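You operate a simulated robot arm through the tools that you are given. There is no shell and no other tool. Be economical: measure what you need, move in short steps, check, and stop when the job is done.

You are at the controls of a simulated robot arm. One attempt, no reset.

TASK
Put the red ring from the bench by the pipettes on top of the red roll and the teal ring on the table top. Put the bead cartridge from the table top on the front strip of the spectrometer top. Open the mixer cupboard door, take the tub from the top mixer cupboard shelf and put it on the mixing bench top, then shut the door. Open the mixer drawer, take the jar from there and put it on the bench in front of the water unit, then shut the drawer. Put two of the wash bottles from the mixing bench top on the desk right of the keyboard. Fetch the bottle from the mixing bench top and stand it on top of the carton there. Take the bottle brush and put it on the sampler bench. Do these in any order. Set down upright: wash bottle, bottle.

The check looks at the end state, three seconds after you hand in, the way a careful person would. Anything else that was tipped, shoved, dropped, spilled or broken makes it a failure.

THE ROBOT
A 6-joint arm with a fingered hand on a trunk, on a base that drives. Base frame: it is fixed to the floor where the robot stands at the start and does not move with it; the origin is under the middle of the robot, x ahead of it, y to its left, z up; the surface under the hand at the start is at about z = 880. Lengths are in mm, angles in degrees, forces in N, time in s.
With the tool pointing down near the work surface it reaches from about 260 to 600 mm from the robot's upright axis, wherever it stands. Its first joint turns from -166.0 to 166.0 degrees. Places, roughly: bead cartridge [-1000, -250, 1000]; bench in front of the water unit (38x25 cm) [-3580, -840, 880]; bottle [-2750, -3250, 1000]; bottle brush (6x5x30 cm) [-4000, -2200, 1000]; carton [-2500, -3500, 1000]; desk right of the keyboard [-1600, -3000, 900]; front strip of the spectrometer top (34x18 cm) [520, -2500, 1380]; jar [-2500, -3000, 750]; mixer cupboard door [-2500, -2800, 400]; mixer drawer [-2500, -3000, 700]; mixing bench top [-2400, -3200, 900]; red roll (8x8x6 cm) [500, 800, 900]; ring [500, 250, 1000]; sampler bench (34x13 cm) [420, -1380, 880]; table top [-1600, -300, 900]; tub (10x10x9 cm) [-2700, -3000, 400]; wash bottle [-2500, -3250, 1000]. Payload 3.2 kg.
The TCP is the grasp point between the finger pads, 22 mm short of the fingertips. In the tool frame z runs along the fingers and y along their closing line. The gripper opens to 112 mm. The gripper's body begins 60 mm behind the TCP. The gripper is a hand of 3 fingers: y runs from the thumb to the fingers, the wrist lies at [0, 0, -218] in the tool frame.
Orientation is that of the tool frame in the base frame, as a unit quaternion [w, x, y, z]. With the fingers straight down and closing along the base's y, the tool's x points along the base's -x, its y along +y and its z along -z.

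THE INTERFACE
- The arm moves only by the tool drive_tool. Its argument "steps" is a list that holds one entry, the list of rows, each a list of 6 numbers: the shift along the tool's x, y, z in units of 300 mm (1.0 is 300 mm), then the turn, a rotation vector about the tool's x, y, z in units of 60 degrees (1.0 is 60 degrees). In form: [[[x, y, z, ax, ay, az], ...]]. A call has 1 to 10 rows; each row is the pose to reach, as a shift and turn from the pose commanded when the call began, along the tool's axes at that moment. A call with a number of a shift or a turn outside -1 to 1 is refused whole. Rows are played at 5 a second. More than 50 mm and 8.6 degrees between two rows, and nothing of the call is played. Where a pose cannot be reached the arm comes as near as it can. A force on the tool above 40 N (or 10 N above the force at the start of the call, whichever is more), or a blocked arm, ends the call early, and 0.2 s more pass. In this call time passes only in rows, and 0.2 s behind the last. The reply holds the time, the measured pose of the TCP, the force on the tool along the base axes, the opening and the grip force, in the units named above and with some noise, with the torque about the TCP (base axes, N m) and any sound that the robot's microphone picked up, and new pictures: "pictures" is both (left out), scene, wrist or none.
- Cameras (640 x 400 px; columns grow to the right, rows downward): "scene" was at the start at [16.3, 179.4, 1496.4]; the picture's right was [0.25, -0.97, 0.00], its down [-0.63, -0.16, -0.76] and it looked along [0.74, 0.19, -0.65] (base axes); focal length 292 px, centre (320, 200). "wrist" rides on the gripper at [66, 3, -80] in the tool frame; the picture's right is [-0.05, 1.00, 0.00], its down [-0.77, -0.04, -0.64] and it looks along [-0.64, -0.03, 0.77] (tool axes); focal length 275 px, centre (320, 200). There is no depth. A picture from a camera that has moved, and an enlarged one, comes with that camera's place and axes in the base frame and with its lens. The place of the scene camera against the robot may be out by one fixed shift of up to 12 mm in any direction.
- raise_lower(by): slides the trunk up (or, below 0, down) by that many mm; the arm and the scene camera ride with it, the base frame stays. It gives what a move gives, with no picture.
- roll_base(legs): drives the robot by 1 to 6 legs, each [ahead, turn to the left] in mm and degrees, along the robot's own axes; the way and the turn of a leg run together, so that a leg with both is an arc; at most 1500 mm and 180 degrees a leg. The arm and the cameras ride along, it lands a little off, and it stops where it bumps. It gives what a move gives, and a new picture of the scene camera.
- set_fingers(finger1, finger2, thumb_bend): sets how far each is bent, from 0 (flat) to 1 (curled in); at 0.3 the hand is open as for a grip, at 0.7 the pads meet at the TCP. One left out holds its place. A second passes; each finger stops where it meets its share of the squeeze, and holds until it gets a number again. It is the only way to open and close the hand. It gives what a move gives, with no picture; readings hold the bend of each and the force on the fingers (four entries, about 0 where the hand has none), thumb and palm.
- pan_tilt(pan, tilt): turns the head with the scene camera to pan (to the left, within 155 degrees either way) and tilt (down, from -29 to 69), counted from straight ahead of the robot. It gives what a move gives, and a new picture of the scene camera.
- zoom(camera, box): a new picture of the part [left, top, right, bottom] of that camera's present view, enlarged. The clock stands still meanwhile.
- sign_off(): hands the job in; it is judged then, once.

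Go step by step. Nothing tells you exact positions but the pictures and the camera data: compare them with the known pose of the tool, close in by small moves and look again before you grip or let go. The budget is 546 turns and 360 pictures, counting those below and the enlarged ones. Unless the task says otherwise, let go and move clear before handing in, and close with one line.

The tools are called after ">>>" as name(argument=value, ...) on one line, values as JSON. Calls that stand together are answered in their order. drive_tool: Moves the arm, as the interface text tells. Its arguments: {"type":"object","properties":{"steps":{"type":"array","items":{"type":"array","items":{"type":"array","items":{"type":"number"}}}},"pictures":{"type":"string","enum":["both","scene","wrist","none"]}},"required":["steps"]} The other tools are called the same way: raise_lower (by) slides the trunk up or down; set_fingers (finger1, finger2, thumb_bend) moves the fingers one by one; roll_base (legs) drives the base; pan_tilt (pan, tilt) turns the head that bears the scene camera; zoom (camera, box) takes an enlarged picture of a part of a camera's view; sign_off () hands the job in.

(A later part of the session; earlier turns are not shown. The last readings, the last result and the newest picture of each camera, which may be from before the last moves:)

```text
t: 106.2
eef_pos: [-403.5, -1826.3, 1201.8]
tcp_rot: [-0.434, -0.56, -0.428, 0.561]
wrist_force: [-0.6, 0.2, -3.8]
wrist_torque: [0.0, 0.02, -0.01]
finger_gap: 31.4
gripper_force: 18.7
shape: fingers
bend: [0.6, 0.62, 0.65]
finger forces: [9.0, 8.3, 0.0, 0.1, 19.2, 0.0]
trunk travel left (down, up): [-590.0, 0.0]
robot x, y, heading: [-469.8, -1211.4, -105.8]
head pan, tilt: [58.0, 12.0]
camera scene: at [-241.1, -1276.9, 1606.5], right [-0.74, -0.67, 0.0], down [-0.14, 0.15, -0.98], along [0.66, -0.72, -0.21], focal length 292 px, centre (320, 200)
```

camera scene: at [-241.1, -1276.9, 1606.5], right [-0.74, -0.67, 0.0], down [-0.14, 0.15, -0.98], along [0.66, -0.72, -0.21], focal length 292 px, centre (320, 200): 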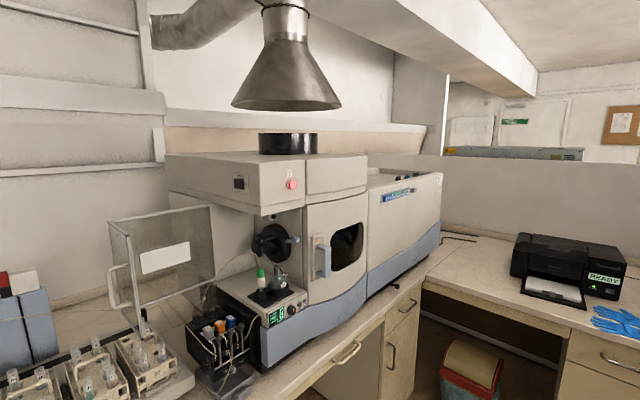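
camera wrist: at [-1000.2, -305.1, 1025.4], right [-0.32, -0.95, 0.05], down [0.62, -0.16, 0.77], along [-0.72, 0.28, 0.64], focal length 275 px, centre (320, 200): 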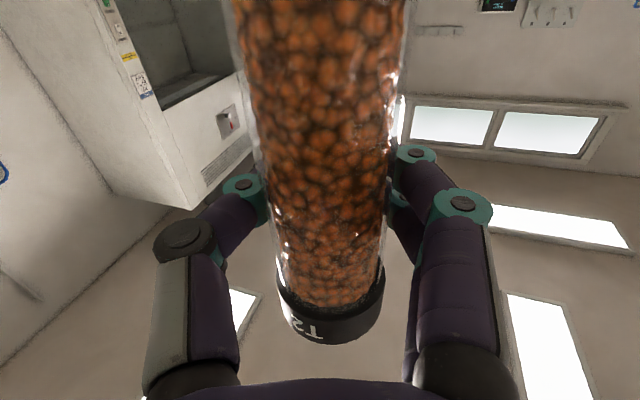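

>>> zoom(camera="scene", box=[140, 90, 460, 290])

```text
2.00 times, centred on (300, 190) of scene
camera zoom: at [-241.1, -1276.9, 1606.5], right [-0.74, -0.67, 0.0], down [-0.14, 0.15, -0.98], along [0.66, -0.72, -0.21], focal length 584 px, centre (360, 220)
```

zoom: 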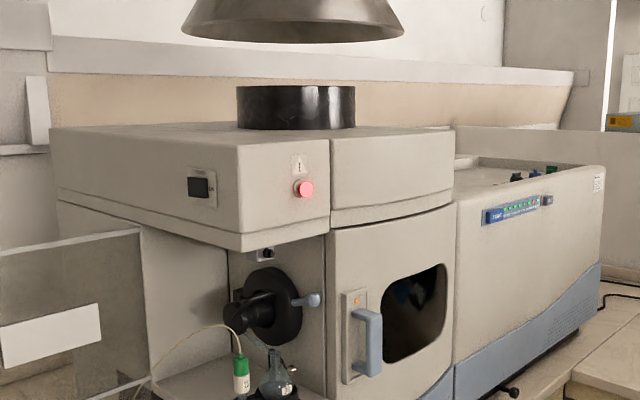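

The torch box on the left of the instrument reaches z≈1547. The right section has its top at about 1390 from y≈−2280 on, and that is the strip I want. Raising the hand to 1500 and driving to a pre-position.

>>> drive_tool(steps=[[[-0.15, 0, 0, 0, 0, 0], [-0.3, 0, 0, 0, 0, 0], [-0.45, 0, 0, 0, 0, 0], [-0.6, 0, 0, 0, 0, 0], [-0.75, 0, 0, 0, 0, 0], [-0.9, 0, 0, 0, 0, 0], [-1.0, 0, 0, 0, 0, 0]]], pictures="none")

```text
t: 107.8
eef_pos: [-405.4, -1825.5, 1501.2]
tcp_rot: [0.435, 0.56, 0.429, -0.56]
wrist_force: [1.0, 0.8, -2.7]
wrist_torque: [0.01, -0.01, 0.04]
finger_gap: 31.0
gripper_force: 18.7
shape: fingers
bend: [0.61, 0.62, 0.66]
finger forces: [8.9, 8.2, 0.0, 0.0, 18.8, 0.0]
trunk travel left (down, up): [-590.0, 0.0]
robot x, y, heading: [-474.1, -1209.7, -105.9]
head pan, tilt: [58.0, 12.0]
```

>>> roll_base(legs=[[0, 27.5], [1110, 0], [0, 48]])

>>> pan_tilt(pan=0, tilt=15)

```text
t: 117.0
eef_pos: [364.5, -2376.3, 1502.5]
tcp_rot: [0.687, 0.181, 0.682, -0.178]
wrist_force: [-1.9, -0.1, -3.0]
wrist_torque: [-0.08, 0.14, 0.0]
finger_gap: 28.9
gripper_force: 17.1
shape: fingers
bend: [0.63, 0.62, 0.66]
finger forces: [7.4, 9.0, 0.1, 0.1, 18.4, 0.0]
trunk travel left (down, up): [-590.0, 0.0]
robot x, y, heading: [-243.5, -2290.3, -30.3]
head pan, tilt: [58.0, 12.0]
camera scene: at [-136.3, -2080.5, 1606.6], right [0.47, -0.88, 0.0], down [-0.18, -0.1, -0.98], along [0.86, 0.46, -0.21], focal length 292 px, centre (320, 200)
```

scene: 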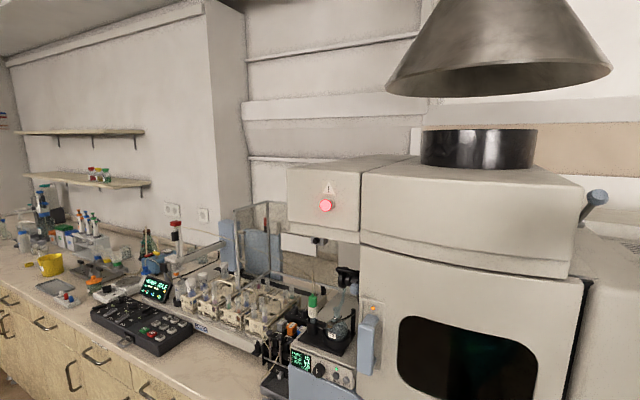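

```text
t: 118.3
eef_pos: [363.8, -2376.5, 1502.8]
tcp_rot: [0.686, 0.18, 0.682, -0.177]
wrist_force: [-1.8, -0.2, -3.9]
wrist_torque: [-0.03, 0.17, -0.01]
finger_gap: 28.6
gripper_force: 17.7
shape: fingers
bend: [0.63, 0.62, 0.66]
finger forces: [7.5, 9.0, 0.0, 0.0, 18.2, 0.1]
trunk travel left (down, up): [-590.0, 0.0]
robot x, y, heading: [-246.6, -2293.1, -30.3]
head pan, tilt: [0.0, 15.0]
camera scene: at [-137.7, -2171.0, 1601.7], right [-0.5, -0.87, 0.0], down [-0.22, 0.13, -0.97], along [0.84, -0.48, -0.26], focal length 292 px, centre (320, 200)
```

scene: 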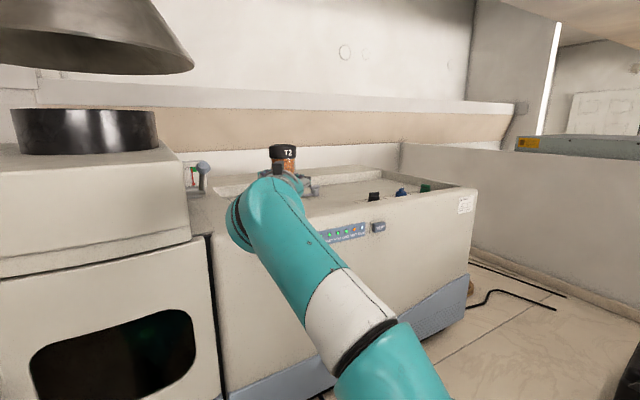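

The contact readings changed slightly. Let me look closely at the hand and cartridge before continuing.

>>> zoom(camera="scene", box=[160, 110, 480, 310])

>>> zoom(camera="wrist", box=[0, 0, 640, 400])

```text
2.00 times, centred on (320, 210) of scene
camera zoom: at [-137.7, -2171.0, 1601.7], right [-0.5, -0.87, 0.0], down [-0.22, 0.13, -0.97], along [0.84, -0.48, -0.26], focal length 584 px, centre (320, 180)
```

zoom: 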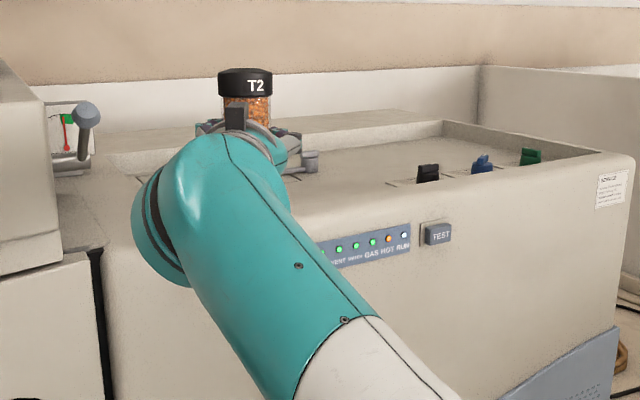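

```text
1.00 times, centred on (320, 200) of wrist (not enlarged: the box is as wide or as high as the picture)
camera zoom: at [296.2, -2333.3, 1435.7], right [0.49, 0.87, 0.05], down [-0.58, 0.28, 0.77], along [0.65, -0.41, 0.64], focal length 275 px, centre (320, 200)
```

zoom: 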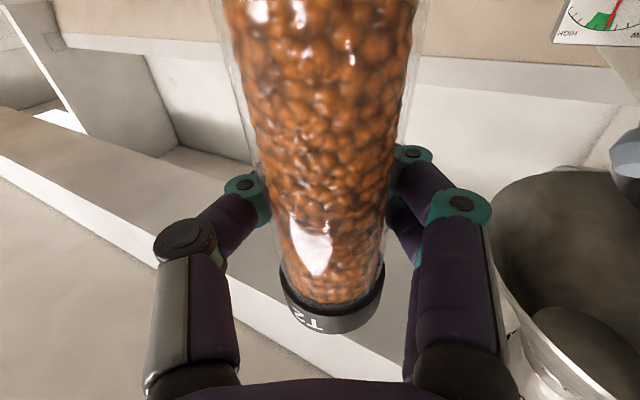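

The cartridge base may be grazing the instrument's front edge. Backing off 70 mm along my heading, then checking the readings.

>>> roll_base(legs=[[-70, 0]])

>>> zoom(camera="scene", box=[160, 110, 480, 310])

```text
t: 119.3
eef_pos: [302.5, -2339.7, 1502.6]
tcp_rot: [0.687, 0.181, 0.681, -0.178]
wrist_force: [0.3, 0.8, -4.0]
wrist_torque: [-0.02, 0.01, 0.0]
finger_gap: 28.6
gripper_force: 17.0
shape: fingers
bend: [0.62, 0.63, 0.66]
finger forces: [8.4, 8.7, 0.0, 0.0, 17.4, 0.0]
trunk travel left (down, up): [-590.0, 0.0]
robot x, y, heading: [-307.7, -2254.8, -30.0]
head pan, tilt: [0.0, 15.0]
camera scene: at [-200.5, -2134.4, 1601.7], right [-0.5, -0.87, 0.0], down [-0.22, 0.13, -0.97], along [0.84, -0.48, -0.26], focal length 292 px, centre (320, 200)
```

scene: 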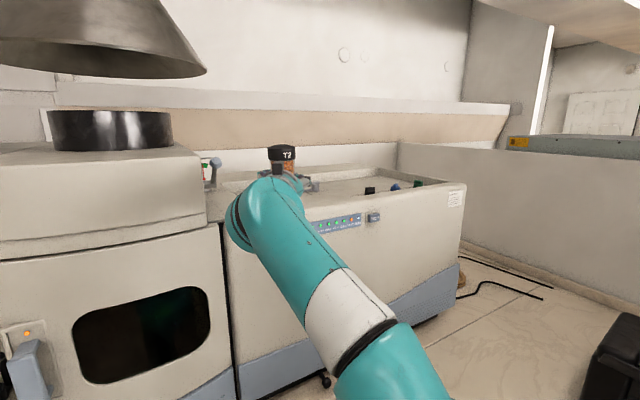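

```text
2.00 times, centred on (320, 210) of scene
camera zoom: at [-200.5, -2134.4, 1601.7], right [-0.5, -0.87, 0.0], down [-0.22, 0.13, -0.97], along [0.84, -0.48, -0.26], focal length 584 px, centre (320, 180)
```

zoom: 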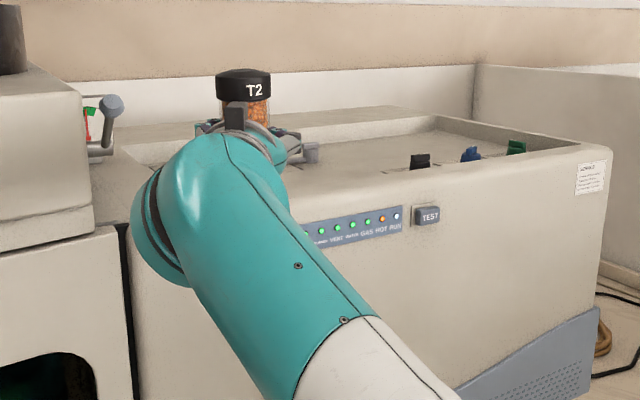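

The contact is gone. To be safe I'll raise the cartridge well above the top (hand up 40, back 40), then drive in carefully.

>>> drive_tool(steps=[[[0, 0, -0.13, 0, 0, 0], [-0.07, 0, -0.14, 0, 0, 0], [-0.13, 0, -0.14, 0, 0, 0]]], pictures="none")

>>> roll_base(legs=[[170, -1]])

```text
t: 120.1
eef_pos: [267.9, -2321.0, 1537.0]
tcp_rot: [0.687, 0.179, 0.682, -0.176]
wrist_force: [0.2, 0.1, -3.0]
wrist_torque: [0.01, 0.01, 0.01]
finger_gap: 28.7
gripper_force: 16.9
shape: fingers
bend: [0.62, 0.63, 0.66]
finger forces: [8.5, 8.6, 0.0, 0.0, 17.3, 0.0]
trunk travel left (down, up): [-590.0, 0.0]
robot x, y, heading: [-301.9, -2253.8, -30.0]
head pan, tilt: [0.0, 15.0]
```

```text
t: 121.6
eef_pos: [415.2, -2420.3, 1537.9]
tcp_rot: [0.684, 0.186, 0.681, -0.184]
wrist_force: [0.3, 0.6, -2.6]
wrist_torque: [0.0, 0.0, 0.01]
finger_gap: 28.5
gripper_force: 17.3
shape: fingers
bend: [0.62, 0.63, 0.66]
finger forces: [8.6, 8.4, 0.0, 0.0, 17.2, 0.0]
trunk travel left (down, up): [-590.0, 0.0]
robot x, y, heading: [-159.1, -2343.0, -31.1]
head pan, tilt: [0.0, 15.0]
camera scene: at [-47.4, -2225.8, 1601.6], right [-0.52, -0.86, 0.0], down [-0.22, 0.13, -0.97], along [0.83, -0.5, -0.26], focal length 292 px, centre (320, 200)
```

scene: 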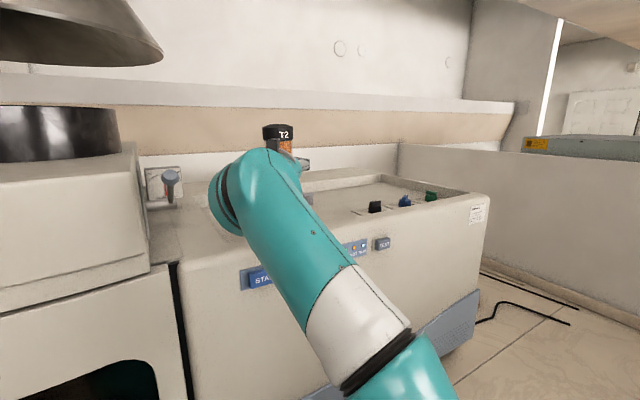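

Clear so far. Driving the last 110 mm so the cartridge is over the strip.

>>> roll_base(legs=[[110, 0]])

>>> pan_tilt(pan=-10, tilt=28)

```text
t: 122.8
eef_pos: [509.6, -2476.5, 1536.9]
tcp_rot: [0.684, 0.188, 0.68, -0.185]
wrist_force: [-0.1, -1.1, -3.0]
wrist_torque: [-0.03, 0.01, -0.03]
finger_gap: 28.6
gripper_force: 17.1
shape: fingers
bend: [0.62, 0.63, 0.66]
finger forces: [8.6, 8.4, 0.1, 0.0, 17.2, 0.1]
trunk travel left (down, up): [-590.0, 0.0]
robot x, y, heading: [-63.3, -2399.0, -31.2]
head pan, tilt: [0.0, 15.0]
camera scene: at [46.3, -2282.5, 1601.6], right [-0.52, -0.86, 0.0], down [-0.22, 0.13, -0.97], along [0.83, -0.5, -0.26], focal length 292 px, centre (320, 200)
```

scene: 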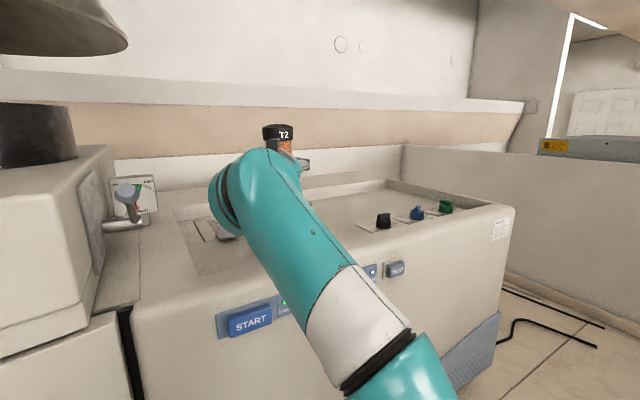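

```text
t: 123.5
eef_pos: [507.3, -2475.2, 1537.6]
tcp_rot: [0.684, 0.187, 0.68, -0.185]
wrist_force: [-0.5, 0.4, -2.9]
wrist_torque: [-0.02, -0.01, 0.04]
finger_gap: 28.6
gripper_force: 17.2
shape: fingers
bend: [0.62, 0.63, 0.66]
finger forces: [8.5, 8.4, 0.0, 0.1, 17.0, 0.0]
trunk travel left (down, up): [-590.0, 0.0]
robot x, y, heading: [-68.2, -2397.7, -31.3]
head pan, tilt: [-10.0, 28.0]
camera scene: at [33.6, -2293.3, 1580.7], right [-0.66, -0.75, 0.0], down [-0.35, 0.31, -0.88], along [0.66, -0.58, -0.47], focal length 292 px, centre (320, 200)
```

scene: 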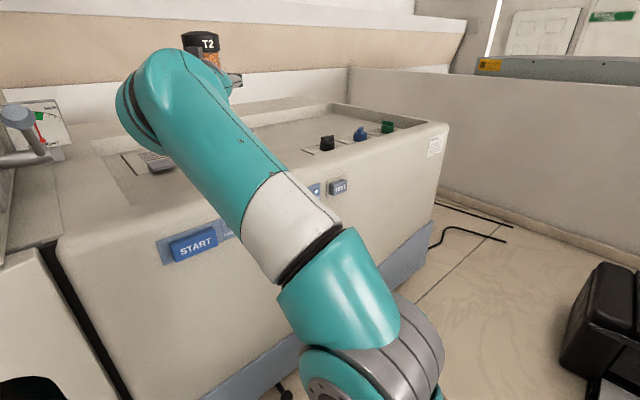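

>>> zoom(camera="scene", box=[0, 80, 320, 280])

>>> pan_tilt(pan=40, tilt=45)

```text
2.00 times, centred on (160, 180) of scene
camera zoom: at [33.6, -2293.3, 1580.7], right [-0.66, -0.75, 0.0], down [-0.35, 0.31, -0.88], along [0.66, -0.58, -0.47], focal length 584 px, centre (640, 240)
```

zoom: 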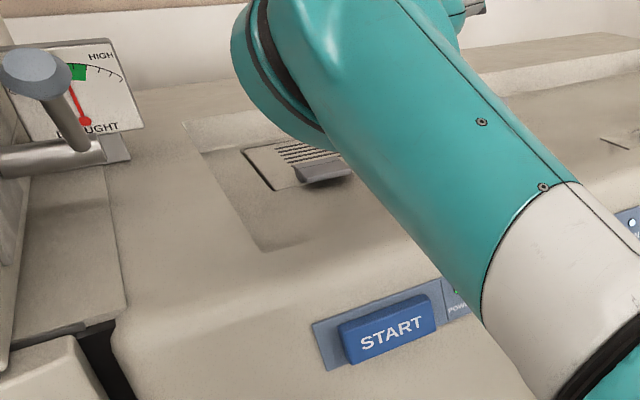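

```text
t: 124.7
eef_pos: [506.7, -2476.2, 1537.3]
tcp_rot: [0.685, 0.187, 0.68, -0.184]
wrist_force: [-1.2, 0.7, -3.6]
wrist_torque: [0.02, 0.0, 0.0]
finger_gap: 28.6
gripper_force: 16.7
shape: fingers
bend: [0.62, 0.63, 0.66]
finger forces: [8.6, 8.4, 0.1, 0.0, 17.1, 0.1]
trunk travel left (down, up): [-590.0, 0.0]
robot x, y, heading: [-67.1, -2399.1, -31.0]
head pan, tilt: [40.0, 45.0]
camera scene: at [45.2, -2220.8, 1554.9], right [0.15, -0.99, 0.0], down [-0.7, -0.11, -0.71], along [0.7, 0.11, -0.71], focal length 292 px, centre (320, 200)
```

scene: 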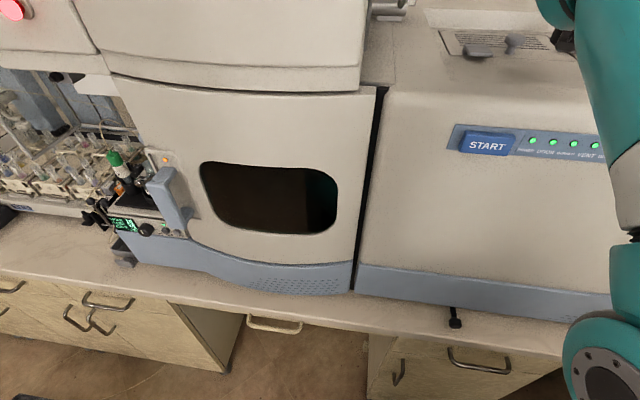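

The top has a shallow tray: rim at about 1400, floor at about 1380, with its front-left corner near (435,−2330). That matches the named strip, so the target is the tray floor. Moving 55 mm further in to keep the wrist camera off the rim.

>>> roll_base(legs=[[55, 0]])

>>> drive_tool(steps=[[[0.04, 0, 0, 0, 0, 0], [0.08, 0, 0, 0, 0, 0], [0.11, 0, 0, 0, 0, 0]]], pictures="none")

>>> pan_tilt(pan=15, tilt=25)

```text
t: 125.6
eef_pos: [557.8, -2505.0, 1537.0]
tcp_rot: [0.684, 0.186, 0.681, -0.184]
wrist_force: [-0.6, 0.2, -4.1]
wrist_torque: [-0.03, -0.01, 0.05]
finger_gap: 28.5
gripper_force: 16.8
shape: fingers
bend: [0.62, 0.63, 0.66]
finger forces: [8.6, 8.2, 0.1, 0.0, 17.0, 0.0]
trunk travel left (down, up): [-590.0, 0.0]
robot x, y, heading: [-16.9, -2426.0, -31.1]
head pan, tilt: [40.0, 45.0]
camera scene: at [94.3, -2250.4, 1554.8], right [0.15, -0.99, 0.0], down [-0.7, -0.11, -0.71], along [0.7, 0.11, -0.71], focal length 292 px, centre (320, 200)
```

scene: 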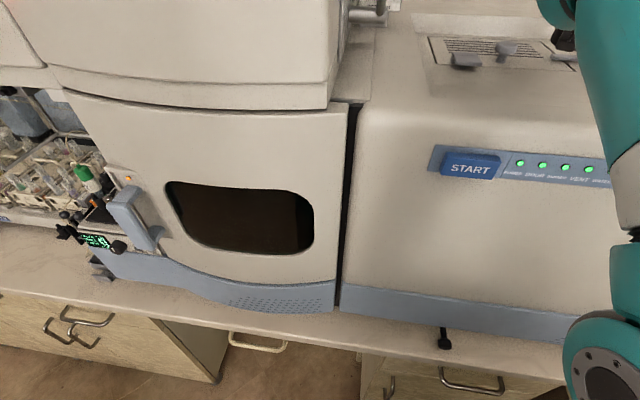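

```text
t: 126.4
eef_pos: [555.7, -2503.3, 1505.2]
tcp_rot: [0.685, 0.186, 0.68, -0.183]
wrist_force: [-0.3, -0.5, -2.6]
wrist_torque: [-0.01, 0.0, 0.01]
finger_gap: 28.8
gripper_force: 17.1
shape: fingers
bend: [0.62, 0.63, 0.66]
finger forces: [8.5, 8.4, 0.1, 0.0, 17.0, 0.0]
trunk travel left (down, up): [-590.0, 0.0]
robot x, y, heading: [-16.9, -2427.3, -31.4]
head pan, tilt: [40.0, 45.0]
```

```text
t: 127.3
eef_pos: [555.5, -2503.4, 1505.3]
tcp_rot: [0.685, 0.187, 0.68, -0.183]
wrist_force: [0.3, -0.1, -3.1]
wrist_torque: [0.0, 0.05, -0.02]
finger_gap: 28.2
gripper_force: 16.9
shape: fingers
bend: [0.62, 0.63, 0.66]
finger forces: [8.6, 8.3, 0.0, 0.0, 17.0, 0.0]
trunk travel left (down, up): [-590.0, 0.0]
robot x, y, heading: [-20.3, -2425.9, -31.3]
head pan, tilt: [15.0, 25.0]
camera scene: at [100.9, -2287.6, 1585.4], right [-0.28, -0.96, 0.0], down [-0.41, 0.12, -0.91], along [0.87, -0.25, -0.42], focal length 292 px, centre (320, 200)
```

scene: 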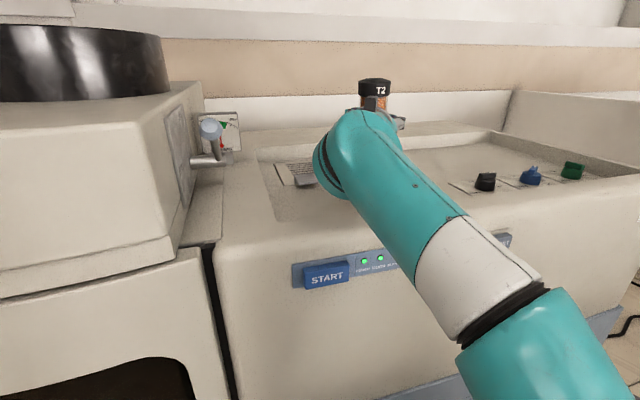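

I need to be sure the landing spot is free of the lever tabs on the tray. Looking from another angle.

>>> pan_tilt(pan=30, tilt=30)

>>> zoom(camera="scene", box=[360, 60, 600, 210])

```text
t: 128.1
eef_pos: [555.8, -2504.4, 1504.8]
tcp_rot: [0.685, 0.187, 0.68, -0.184]
wrist_force: [0.4, -0.4, -3.4]
wrist_torque: [-0.05, -0.03, 0.01]
finger_gap: 28.6
gripper_force: 16.3
shape: fingers
bend: [0.62, 0.63, 0.66]
finger forces: [8.3, 8.2, 0.1, 0.0, 17.0, 0.0]
trunk travel left (down, up): [-590.0, 0.0]
robot x, y, heading: [-17.1, -2427.6, -31.5]
head pan, tilt: [30.0, 30.0]
camera scene: at [102.8, -2264.0, 1577.5], right [-0.02, -1.0, 0.0], down [-0.5, 0.01, -0.87], along [0.87, -0.02, -0.5], focal length 292 px, centre (320, 200)
```

scene: 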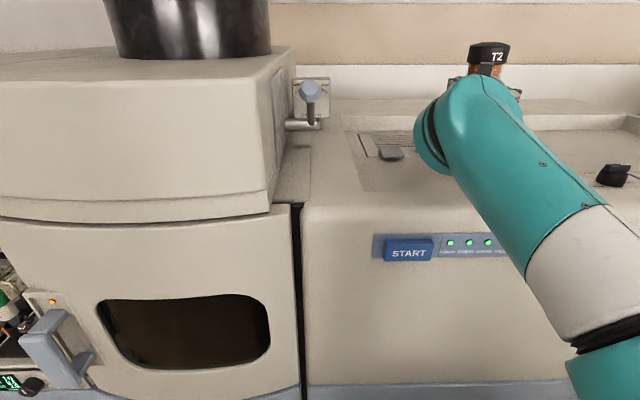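

```text
2.67 times, centred on (480, 135) of scene
camera zoom: at [102.8, -2264.0, 1577.5], right [-0.02, -1.0, 0.0], down [-0.5, 0.01, -0.87], along [0.87, -0.02, -0.5], focal length 779 px, centre (-107, 373)
```

zoom: 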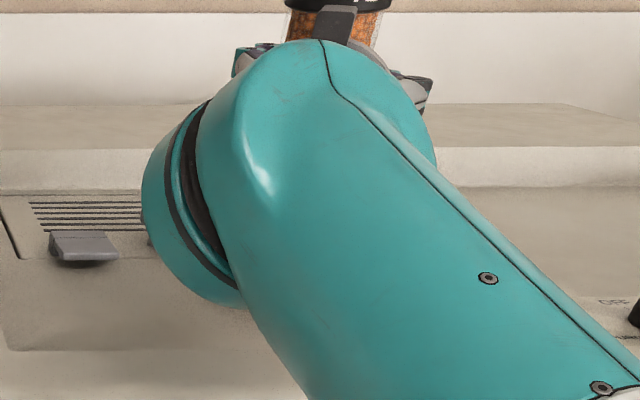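

>>> pan_tilt(pan=42, tilt=40)

>>> zoom(camera="scene", box=[400, 20, 640, 170])

```text
t: 128.8
eef_pos: [556.3, -2503.6, 1505.4]
tcp_rot: [0.684, 0.187, 0.68, -0.184]
wrist_force: [0.9, -0.3, -3.8]
wrist_torque: [0.04, 0.0, -0.01]
finger_gap: 28.5
gripper_force: 17.0
shape: fingers
bend: [0.62, 0.63, 0.66]
finger forces: [8.5, 8.3, 0.1, 0.0, 16.9, 0.0]
trunk travel left (down, up): [-590.0, 0.0]
robot x, y, heading: [-17.9, -2425.7, -31.2]
head pan, tilt: [42.0, 40.0]
camera scene: at [95.9, -2246.2, 1562.2], right [0.19, -0.98, 0.0], down [-0.63, -0.12, -0.77], along [0.75, 0.14, -0.64], focal length 292 px, centre (320, 200)
```

scene: 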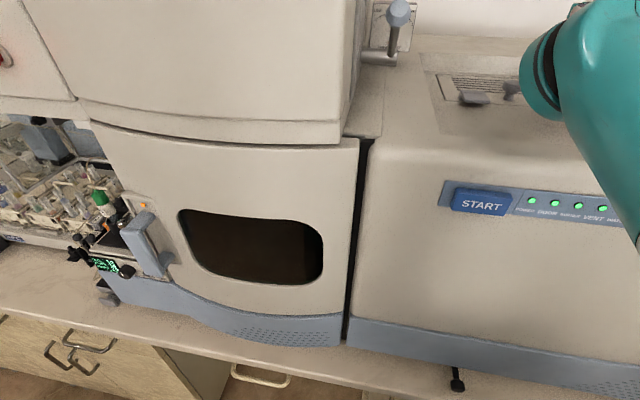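

```text
2.67 times, centred on (520, 95) of scene
camera zoom: at [95.9, -2246.2, 1562.2], right [0.19, -0.98, 0.0], down [-0.63, -0.12, -0.77], along [0.75, 0.14, -0.64], focal length 779 px, centre (-213, 480)
```

zoom: 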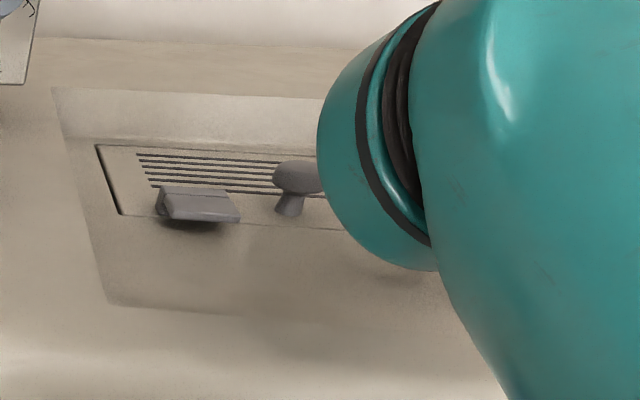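

The floor strip spans x≈435–600 in front of a vent plate. I'll back off 14 mm for margin (cartridge at about (543,−2496)) and lower in fine steps.

>>> drive_tool(steps=[[[0, 0, -0.047, 0, 0, 0], [0.02, 0, -0.047, 0, 0, 0], [0.035, 0, -0.047, 0, 0, 0], [0.043, 0, -0.047, 0, 0, 0], [0.05, 0, -0.047, 0, 0, 0], [0.057, 0, -0.047, 0, 0, 0], [0.064, 0, -0.047, 0, 0, 0]]], pictures="none")

```text
t: 130.4
eef_pos: [543.4, -2497.4, 1484.6]
tcp_rot: [0.684, 0.186, 0.68, -0.184]
wrist_force: [0.4, 0.5, -3.3]
wrist_torque: [0.0, -0.02, 0.0]
finger_gap: 28.7
gripper_force: 16.5
shape: fingers
bend: [0.62, 0.63, 0.66]
finger forces: [8.4, 8.2, 0.1, 0.0, 16.8, 0.0]
trunk travel left (down, up): [-590.0, 0.0]
robot x, y, heading: [-15.6, -2431.9, -31.1]
head pan, tilt: [42.0, 40.0]
```

>>> drive_tool(steps=[[[0.007, 0, 0, 0, 0, 0], [0.014, 0, 0, 0, 0, 0], [0.021, 0, 0, 0, 0, 0], [0.028, 0, 0, 0, 0, 0], [0.035, 0, 0, 0, 0, 0], [0.042, 0, 0, 0, 0, 0]]], pictures="none")

>>> pan_tilt(pan=15, tilt=20)

```text
t: 131.8
eef_pos: [541.2, -2497.4, 1475.7]
tcp_rot: [0.686, 0.188, 0.678, -0.185]
wrist_force: [6.9, -4.1, 23.8]
wrist_torque: [-0.01, -0.15, 0.0]
finger_gap: 28.5
gripper_force: 18.5
shape: fingers
bend: [0.62, 0.62, 0.66]
finger forces: [8.5, 10.4, 0.0, 0.0, 17.4, 0.1]
trunk travel left (down, up): [-590.0, 0.0]
robot x, y, heading: [-16.9, -2427.3, -31.0]
head pan, tilt: [42.0, 40.0]
```

```text
t: 132.7
eef_pos: [542.5, -2497.2, 1473.1]
tcp_rot: [0.685, 0.187, 0.68, -0.184]
wrist_force: [5.6, -4.5, 23.5]
wrist_torque: [-0.02, -0.16, -0.02]
finger_gap: 27.7
gripper_force: 18.2
shape: fingers
bend: [0.62, 0.62, 0.66]
finger forces: [8.7, 9.2, 0.0, 0.0, 17.7, 0.0]
trunk travel left (down, up): [-590.0, 0.0]
robot x, y, heading: [-16.2, -2429.5, -31.2]
head pan, tilt: [15.0, 20.0]
camera scene: at [100.3, -2289.0, 1593.7], right [-0.28, -0.96, 0.0], down [-0.33, 0.1, -0.94], along [0.9, -0.26, -0.34], focal length 292 px, centre (320, 200)
```

scene: 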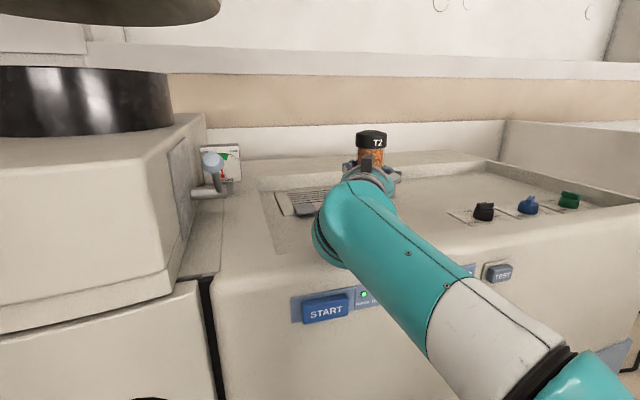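

Contact by the cartridge base. Relieving the pressure in 1 mm steps.

>>> drive_tool(steps=[[[-0.006, 0, 0, 0, 0, 0]]], pictures="none")

>>> drive_tool(steps=[[[-0.005, 0, 0, 0, 0, 0]]], pictures="none")

>>> zoom(camera="scene", box=[280, 110, 440, 210])

```text
t: 133.1
eef_pos: [542.7, -2498.5, 1473.9]
tcp_rot: [0.684, 0.188, 0.68, -0.184]
wrist_force: [2.5, -4.1, 16.2]
wrist_torque: [-0.06, -0.04, -0.01]
finger_gap: 27.3
gripper_force: 17.6
shape: fingers
bend: [0.62, 0.63, 0.66]
finger forces: [8.2, 8.6, 0.0, 0.0, 18.4, 0.0]
trunk travel left (down, up): [-590.0, 0.0]
robot x, y, heading: [-16.2, -2426.9, -31.2]
head pan, tilt: [15.0, 20.0]
```

```text
t: 133.5
eef_pos: [543.1, -2497.7, 1474.5]
tcp_rot: [0.684, 0.188, 0.681, -0.183]
wrist_force: [-0.7, -2.3, 2.9]
wrist_torque: [-0.03, 0.0, -0.02]
finger_gap: 27.3
gripper_force: 16.5
shape: fingers
bend: [0.63, 0.63, 0.66]
finger forces: [7.8, 8.1, 0.0, 0.0, 17.5, 0.0]
trunk travel left (down, up): [-590.0, 0.0]
robot x, y, heading: [-19.4, -2426.9, -31.1]
head pan, tilt: [15.0, 20.0]
```

```text
4.00 times, centred on (360, 160) of scene
camera zoom: at [100.8, -2288.4, 1593.4], right [-0.28, -0.96, 0.0], down [-0.33, 0.1, -0.94], along [0.9, -0.26, -0.34], focal length 1169 px, centre (160, 360)
```

zoom: 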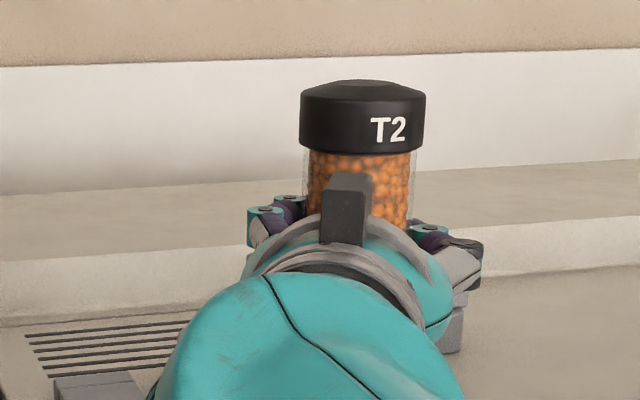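

Force near zero and the cartridge looks upright. Opening the hand.

>>> set_fingers(finger1=0.5, finger2=0.5, thumb_bend=0.5)

>>> set_fingers(finger1=0.3, finger2=0.3, thumb_bend=0.3)

>>> zoom(camera="scene", box=[280, 110, 440, 210])

>>> zoom(camera="wrist", box=[0, 0, 640, 400])

```text
t: 134.5
eef_pos: [543.4, -2496.5, 1476.2]
tcp_rot: [0.684, 0.187, 0.68, -0.184]
wrist_force: [0.0, 0.5, -0.1]
wrist_torque: [0.01, 0.0, -0.01]
finger_gap: 54.3
gripper_force: 0.1
shape: fingers
bend: [0.5, 0.5, 0.5]
finger forces: [0.1, 0.0, 0.0, 0.1, 0.0, 0.0]
trunk travel left (down, up): [-590.0, 0.0]
robot x, y, heading: [-15.9, -2424.4, -31.1]
head pan, tilt: [15.0, 20.0]
```

```text
t: 135.5
eef_pos: [542.5, -2496.9, 1476.4]
tcp_rot: [0.685, 0.187, 0.68, -0.183]
wrist_force: [0.0, 0.5, 0.1]
wrist_torque: [0.02, -0.01, -0.01]
finger_gap: 111.3
gripper_force: 0.0
shape: fingers
bend: [0.3, 0.3, 0.3]
finger forces: [0.1, 0.0, 0.0, 0.0, 0.0, 0.0]
trunk travel left (down, up): [-590.0, 0.0]
robot x, y, heading: [-16.2, -2427.3, -31.3]
head pan, tilt: [15.0, 20.0]
```

```text
4.00 times, centred on (360, 160) of scene
camera zoom: at [101.4, -2288.0, 1593.6], right [-0.28, -0.96, 0.0], down [-0.33, 0.1, -0.94], along [0.9, -0.26, -0.34], focal length 1169 px, centre (160, 360)
```

zoom: 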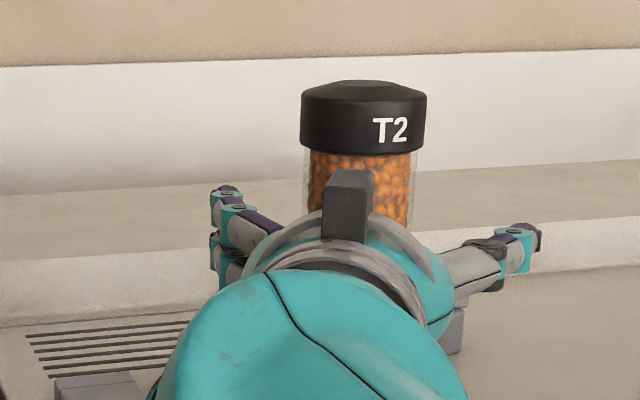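

```text
1.00 times, centred on (320, 200) of wrist (not enlarged: the box is as wide or as high as the picture)
camera zoom: at [475.4, -2452.1, 1410.3], right [0.51, 0.86, 0.05], down [-0.57, 0.29, 0.77], along [0.65, -0.42, 0.64], focal length 275 px, centre (320, 200)
```

zoom: 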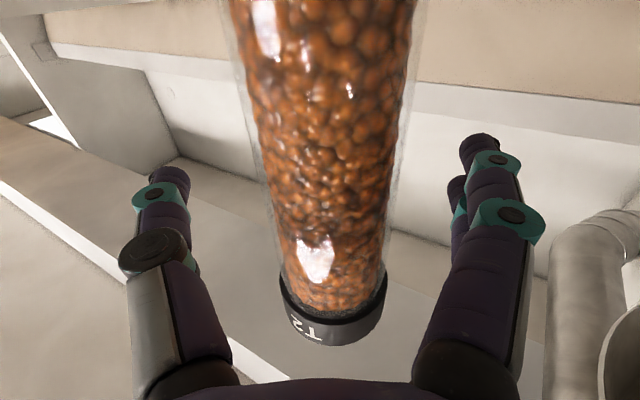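

Released and standing. I'll raise the open hand 45 mm (clear of the rim) and then back straight out.

>>> drive_tool(steps=[[[-0.08, 0, 0, 0, 0, 0], [-0.16, 0, 0, 0, 0, 0]]], pictures="none")

>>> roll_base(legs=[[-280, 0]])

>>> zoom(camera="scene", box=[240, 100, 480, 250])

```text
t: 136.1
eef_pos: [543.7, -2496.5, 1524.5]
tcp_rot: [0.685, 0.187, 0.68, -0.184]
wrist_force: [0.3, -0.1, -0.7]
wrist_torque: [0.02, 0.0, 0.01]
finger_gap: 111.0
gripper_force: 0.0
shape: fingers
bend: [0.3, 0.3, 0.3]
finger forces: [0.0, 0.0, 0.0, 0.0, 0.0, 0.1]
trunk travel left (down, up): [-590.0, 0.0]
robot x, y, heading: [-15.6, -2426.5, -31.1]
head pan, tilt: [15.0, 20.0]
```

```text
t: 138.1
eef_pos: [299.3, -2347.8, 1524.6]
tcp_rot: [0.685, 0.187, 0.68, -0.184]
wrist_force: [0.1, 0.5, -0.1]
wrist_torque: [-0.02, 0.01, -0.01]
finger_gap: 111.2
gripper_force: 0.0
shape: fingers
bend: [0.3, 0.3, 0.3]
finger forces: [0.0, 0.0, 0.0, 0.0, 0.0, 0.1]
trunk travel left (down, up): [-590.0, 0.0]
robot x, y, heading: [-260.4, -2283.1, -31.2]
head pan, tilt: [15.0, 20.0]
camera scene: at [-143.6, -2139.9, 1593.6], right [-0.28, -0.96, 0.0], down [-0.33, 0.09, -0.94], along [0.9, -0.26, -0.34], focal length 292 px, centre (320, 200)
```

scene: 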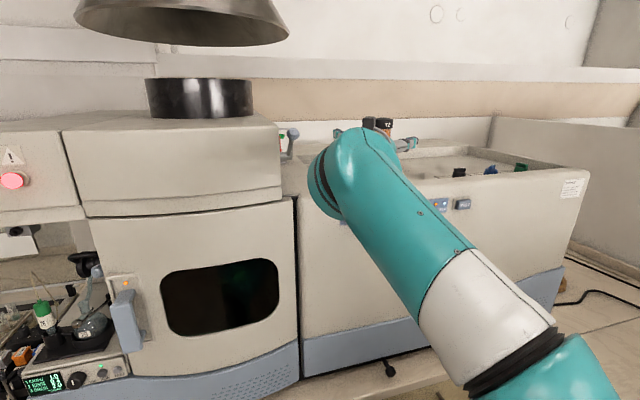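

```text
2.67 times, centred on (360, 175) of scene
camera zoom: at [-143.6, -2139.9, 1593.6], right [-0.28, -0.96, 0.0], down [-0.33, 0.09, -0.94], along [0.9, -0.26, -0.34], focal length 779 px, centre (213, 267)
```

zoom: 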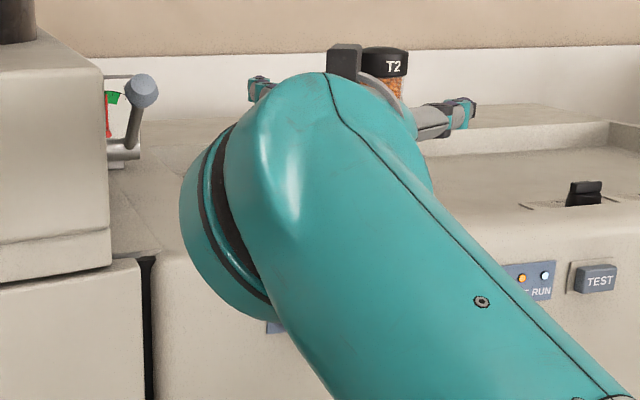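

The cartridge stands on the strip. Now driving to the mixing bench area at around (−2400,−1950), facing it.

>>> roll_base(legs=[[-100, 0], [0, -158], [1450, 0], [620, 0], [0, 99]])

>>> pan_tilt(pan=0, tilt=30)

```text
t: 160.0
eef_pos: [-2193.9, -2223.3, 1524.7]
tcp_rot: [-0.472, -0.53, -0.465, 0.53]
wrist_force: [-0.6, -0.1, 0.1]
wrist_torque: [0.0, -0.02, -0.02]
finger_gap: 110.9
gripper_force: 0.1
shape: fingers
bend: [0.3, 0.3, 0.3]
finger forces: [0.0, 0.0, 0.0, 0.1, 0.1, 0.1]
trunk travel left (down, up): [-590.0, 0.0]
robot x, y, heading: [-2349.9, -1685.5, -98.0]
head pan, tilt: [15.0, 20.0]
camera scene: at [-2173.1, -1744.3, 1593.5], right [-0.99, -0.12, 0.0], down [-0.04, 0.34, -0.94], along [0.12, -0.93, -0.34], focal length 292 px, centre (320, 200)
```

scene: 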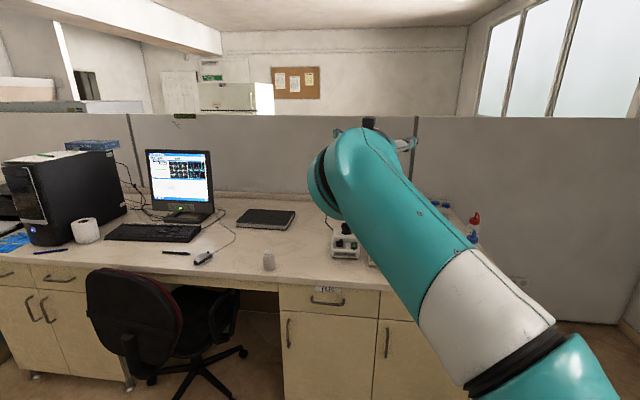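

```text
t: 160.8
eef_pos: [-2193.5, -2222.4, 1523.6]
tcp_rot: [-0.471, -0.53, -0.464, 0.53]
wrist_force: [-0.1, -0.3, -0.5]
wrist_torque: [0.01, -0.03, 0.01]
finger_gap: 111.2
gripper_force: 0.0
shape: fingers
bend: [0.3, 0.3, 0.3]
finger forces: [0.0, 0.1, 0.0, 0.0, 0.0, 0.0]
trunk travel left (down, up): [-590.0, 0.0]
robot x, y, heading: [-2351.3, -1681.3, -97.8]
head pan, tilt: [0.0, 30.0]
camera scene: at [-2197.1, -1741.6, 1577.5], right [-0.99, 0.14, 0.0], down [0.07, 0.49, -0.87], along [-0.12, -0.86, -0.5], focal length 292 px, centre (320, 200)
```

scene: 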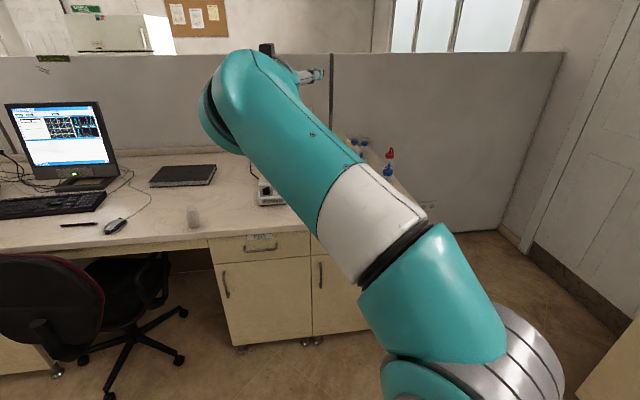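

Arm blocks the view. I'll bring it down and back to the hand-down posture.

>>> drive_tool(steps=[[[0.16, 0, 0, 0, 0, 0], [0.32, 0, 0, 0, 0, 0], [0.48, 0, 0, 0, 0, 0], [0.64, 0, 0, 0, 0, 0], [0.8, 0, 0, 0, 0, 0], [0.96, 0, 0, 0, 0, 0]]], pictures="none")

>>> drive_tool(steps=[[[0, 0, -0.05, 0, 0.14, 0], [0, 0, -0.1, 0, 0.28, 0], [0, 0, -0.16, 0, 0.42, 0], [0, 0, -0.22, 0, 0.56, 0], [0, 0, -0.3, 0, 0.7, 0], [0, 0, -0.37, 0, 0.84, 0], [0, 0, -0.45, 0, 0.98, 0]]], pictures="none")

```text
t: 162.2
eef_pos: [-2192.4, -2225.2, 1236.2]
tcp_rot: [-0.472, -0.53, -0.465, 0.53]
wrist_force: [0.5, 0.2, 0.3]
wrist_torque: [0.01, 0.02, 0.0]
finger_gap: 111.2
gripper_force: 0.2
shape: fingers
bend: [0.3, 0.3, 0.3]
finger forces: [0.0, 0.0, 0.1, 0.0, 0.1, 0.0]
trunk travel left (down, up): [-590.0, 0.0]
robot x, y, heading: [-2351.9, -1680.5, -97.8]
head pan, tilt: [0.0, 30.0]
```

```text
t: 163.8
eef_pos: [-2174.8, -2089.7, 1236.2]
tcp_rot: [0.181, 0.722, 0.637, -0.2]
wrist_force: [-0.1, 0.0, 0.0]
wrist_torque: [0.01, -0.01, -0.01]
finger_gap: 111.4
gripper_force: 0.0
shape: fingers
bend: [0.3, 0.3, 0.3]
finger forces: [0.0, 0.0, 0.0, 0.1, 0.0, 0.0]
trunk travel left (down, up): [-590.0, 0.0]
robot x, y, heading: [-2352.4, -1681.1, -97.6]
head pan, tilt: [0.0, 30.0]
```

>>> drive_tool(steps=[[[0, 0, 0, 0, 0.13, 0], [0, 0, 0, 0, 0.26, 0], [0, 0, 0, 0, 0.39, 0], [0, 0, 0, 0, 0.52, 0]]], pictures="scene")

```text
t: 164.8
eef_pos: [-2175.7, -2091.1, 1235.4]
tcp_rot: [0.004, 0.749, 0.662, 0.001]
wrist_force: [-0.2, 0.0, -0.8]
wrist_torque: [-0.01, -0.03, 0.01]
finger_gap: 111.3
gripper_force: 0.1
shape: fingers
bend: [0.3, 0.3, 0.3]
finger forces: [0.0, 0.1, 0.0, 0.1, 0.1, 0.0]
trunk travel left (down, up): [-590.0, 0.0]
robot x, y, heading: [-2350.2, -1681.7, -97.9]
head pan, tilt: [0.0, 30.0]
camera scene: at [-2197.1, -1742.4, 1577.5], right [-0.99, 0.14, 0.0], down [0.07, 0.5, -0.87], along [-0.12, -0.86, -0.5], focal length 292 px, centre (320, 200)
```

scene: 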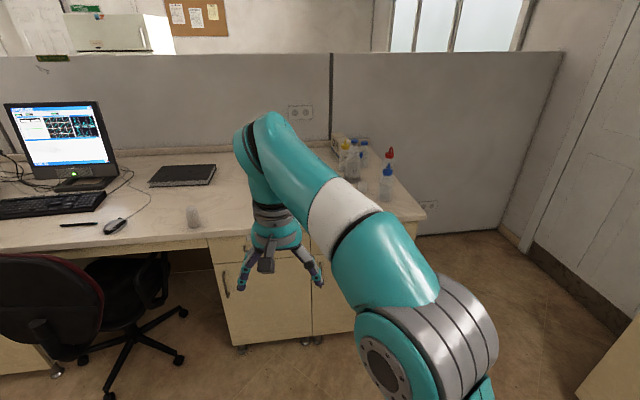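

I'll turn the robot left and pan the camera right for an unobstructed view of the mixing bench.

>>> roll_base(legs=[[0, 45]])

>>> pan_tilt(pan=-60, tilt=25)

```text
t: 167.3
eef_pos: [-1936.1, -1843.0, 1236.3]
tcp_rot: [0.004, 0.437, 0.899, 0.001]
wrist_force: [0.3, 0.1, -0.1]
wrist_torque: [-0.03, -0.03, 0.0]
finger_gap: 111.2
gripper_force: 0.1
shape: fingers
bend: [0.3, 0.3, 0.3]
finger forces: [0.1, 0.1, 0.0, 0.1, 0.1, 0.0]
trunk travel left (down, up): [-590.0, 0.0]
robot x, y, heading: [-2353.4, -1681.3, -52.7]
head pan, tilt: [0.0, 30.0]
camera scene: at [-2206.9, -1611.8, 1577.5], right [-0.8, -0.61, 0.0], down [-0.3, 0.4, -0.87], along [0.53, -0.69, -0.5], focal length 292 px, centre (320, 200)
```

scene: 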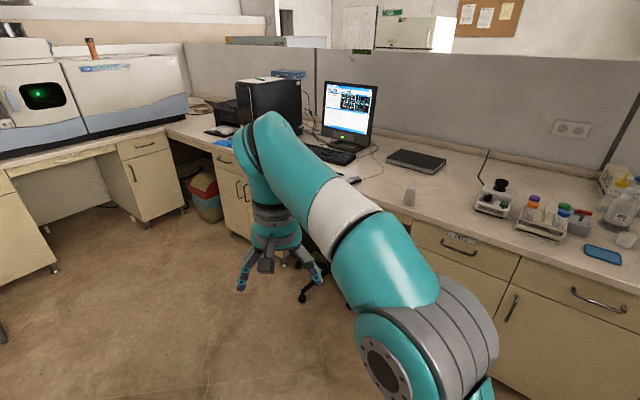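

```text
t: 168.6
eef_pos: [-1936.7, -1842.8, 1236.2]
tcp_rot: [0.004, 0.438, 0.899, 0.001]
wrist_force: [1.4, -1.2, -0.2]
wrist_torque: [-0.01, -0.01, 0.01]
finger_gap: 111.2
gripper_force: 0.0
shape: fingers
bend: [0.3, 0.3, 0.3]
finger forces: [0.0, 0.0, 0.1, 0.0, 0.0, 0.1]
trunk travel left (down, up): [-590.0, 0.0]
robot x, y, heading: [-2352.6, -1681.2, -52.9]
head pan, tilt: [-60.0, 25.0]
camera scene: at [-2297.2, -1625.2, 1585.5], right [-0.92, 0.38, 0.0], down [0.16, 0.39, -0.91], along [-0.35, -0.84, -0.42], focal length 292 px, centre (320, 200)
```

scene: 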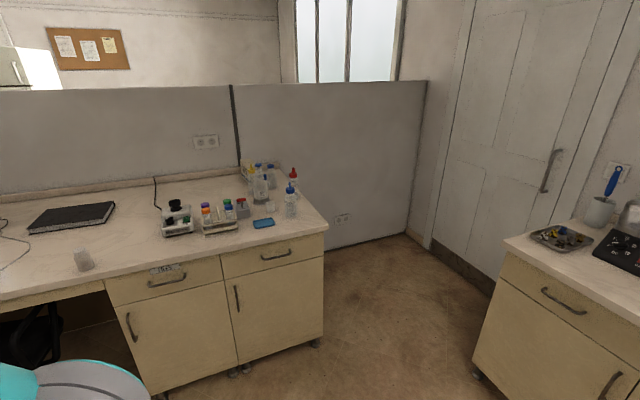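

Great view: the cartridge is upright on the spectrometer, the mixing bench is clear to see, and the blue bottle brush is in a cup on the sink bench. Zooming in.

>>> zoom(camera="scene", box=[140, 150, 340, 275])

>>> zoom(camera="scene", box=[90, 225, 330, 375])

>>> zoom(camera="scene", box=[500, 150, 640, 240])

```text
3.20 times, centred on (240, 212) of scene
camera zoom: at [-2297.2, -1625.2, 1585.5], right [-0.92, 0.38, 0.0], down [0.16, 0.39, -0.91], along [-0.35, -0.84, -0.42], focal length 935 px, centre (576, 160)
```

zoom: 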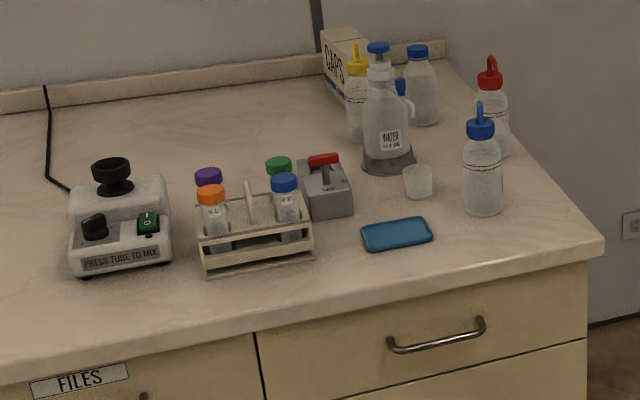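

```text
2.67 times, centred on (210, 300) of scene
camera zoom: at [-2297.2, -1625.2, 1585.5], right [-0.92, 0.38, 0.0], down [0.16, 0.39, -0.91], along [-0.35, -0.84, -0.42], focal length 779 px, centre (613, -67)
```

zoom: 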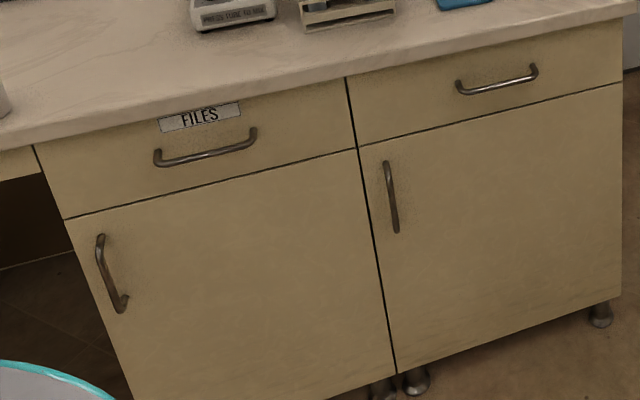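

```text
4.44 times, centred on (570, 195) of scene
camera zoom: at [-2297.2, -1625.2, 1585.5], right [-0.92, 0.38, 0.0], down [0.16, 0.39, -0.91], along [-0.35, -0.84, -0.42], focal length 1299 px, centre (-791, 222)
```

zoom: 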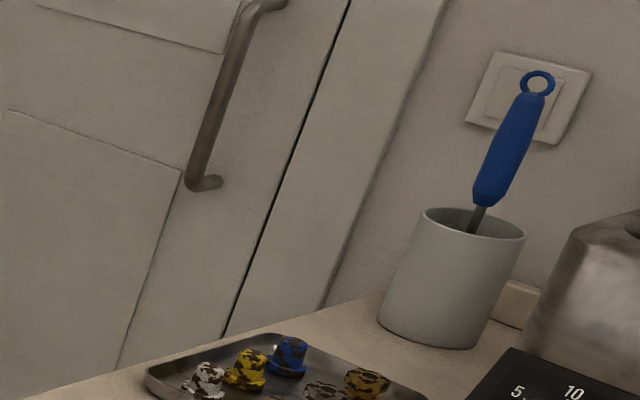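

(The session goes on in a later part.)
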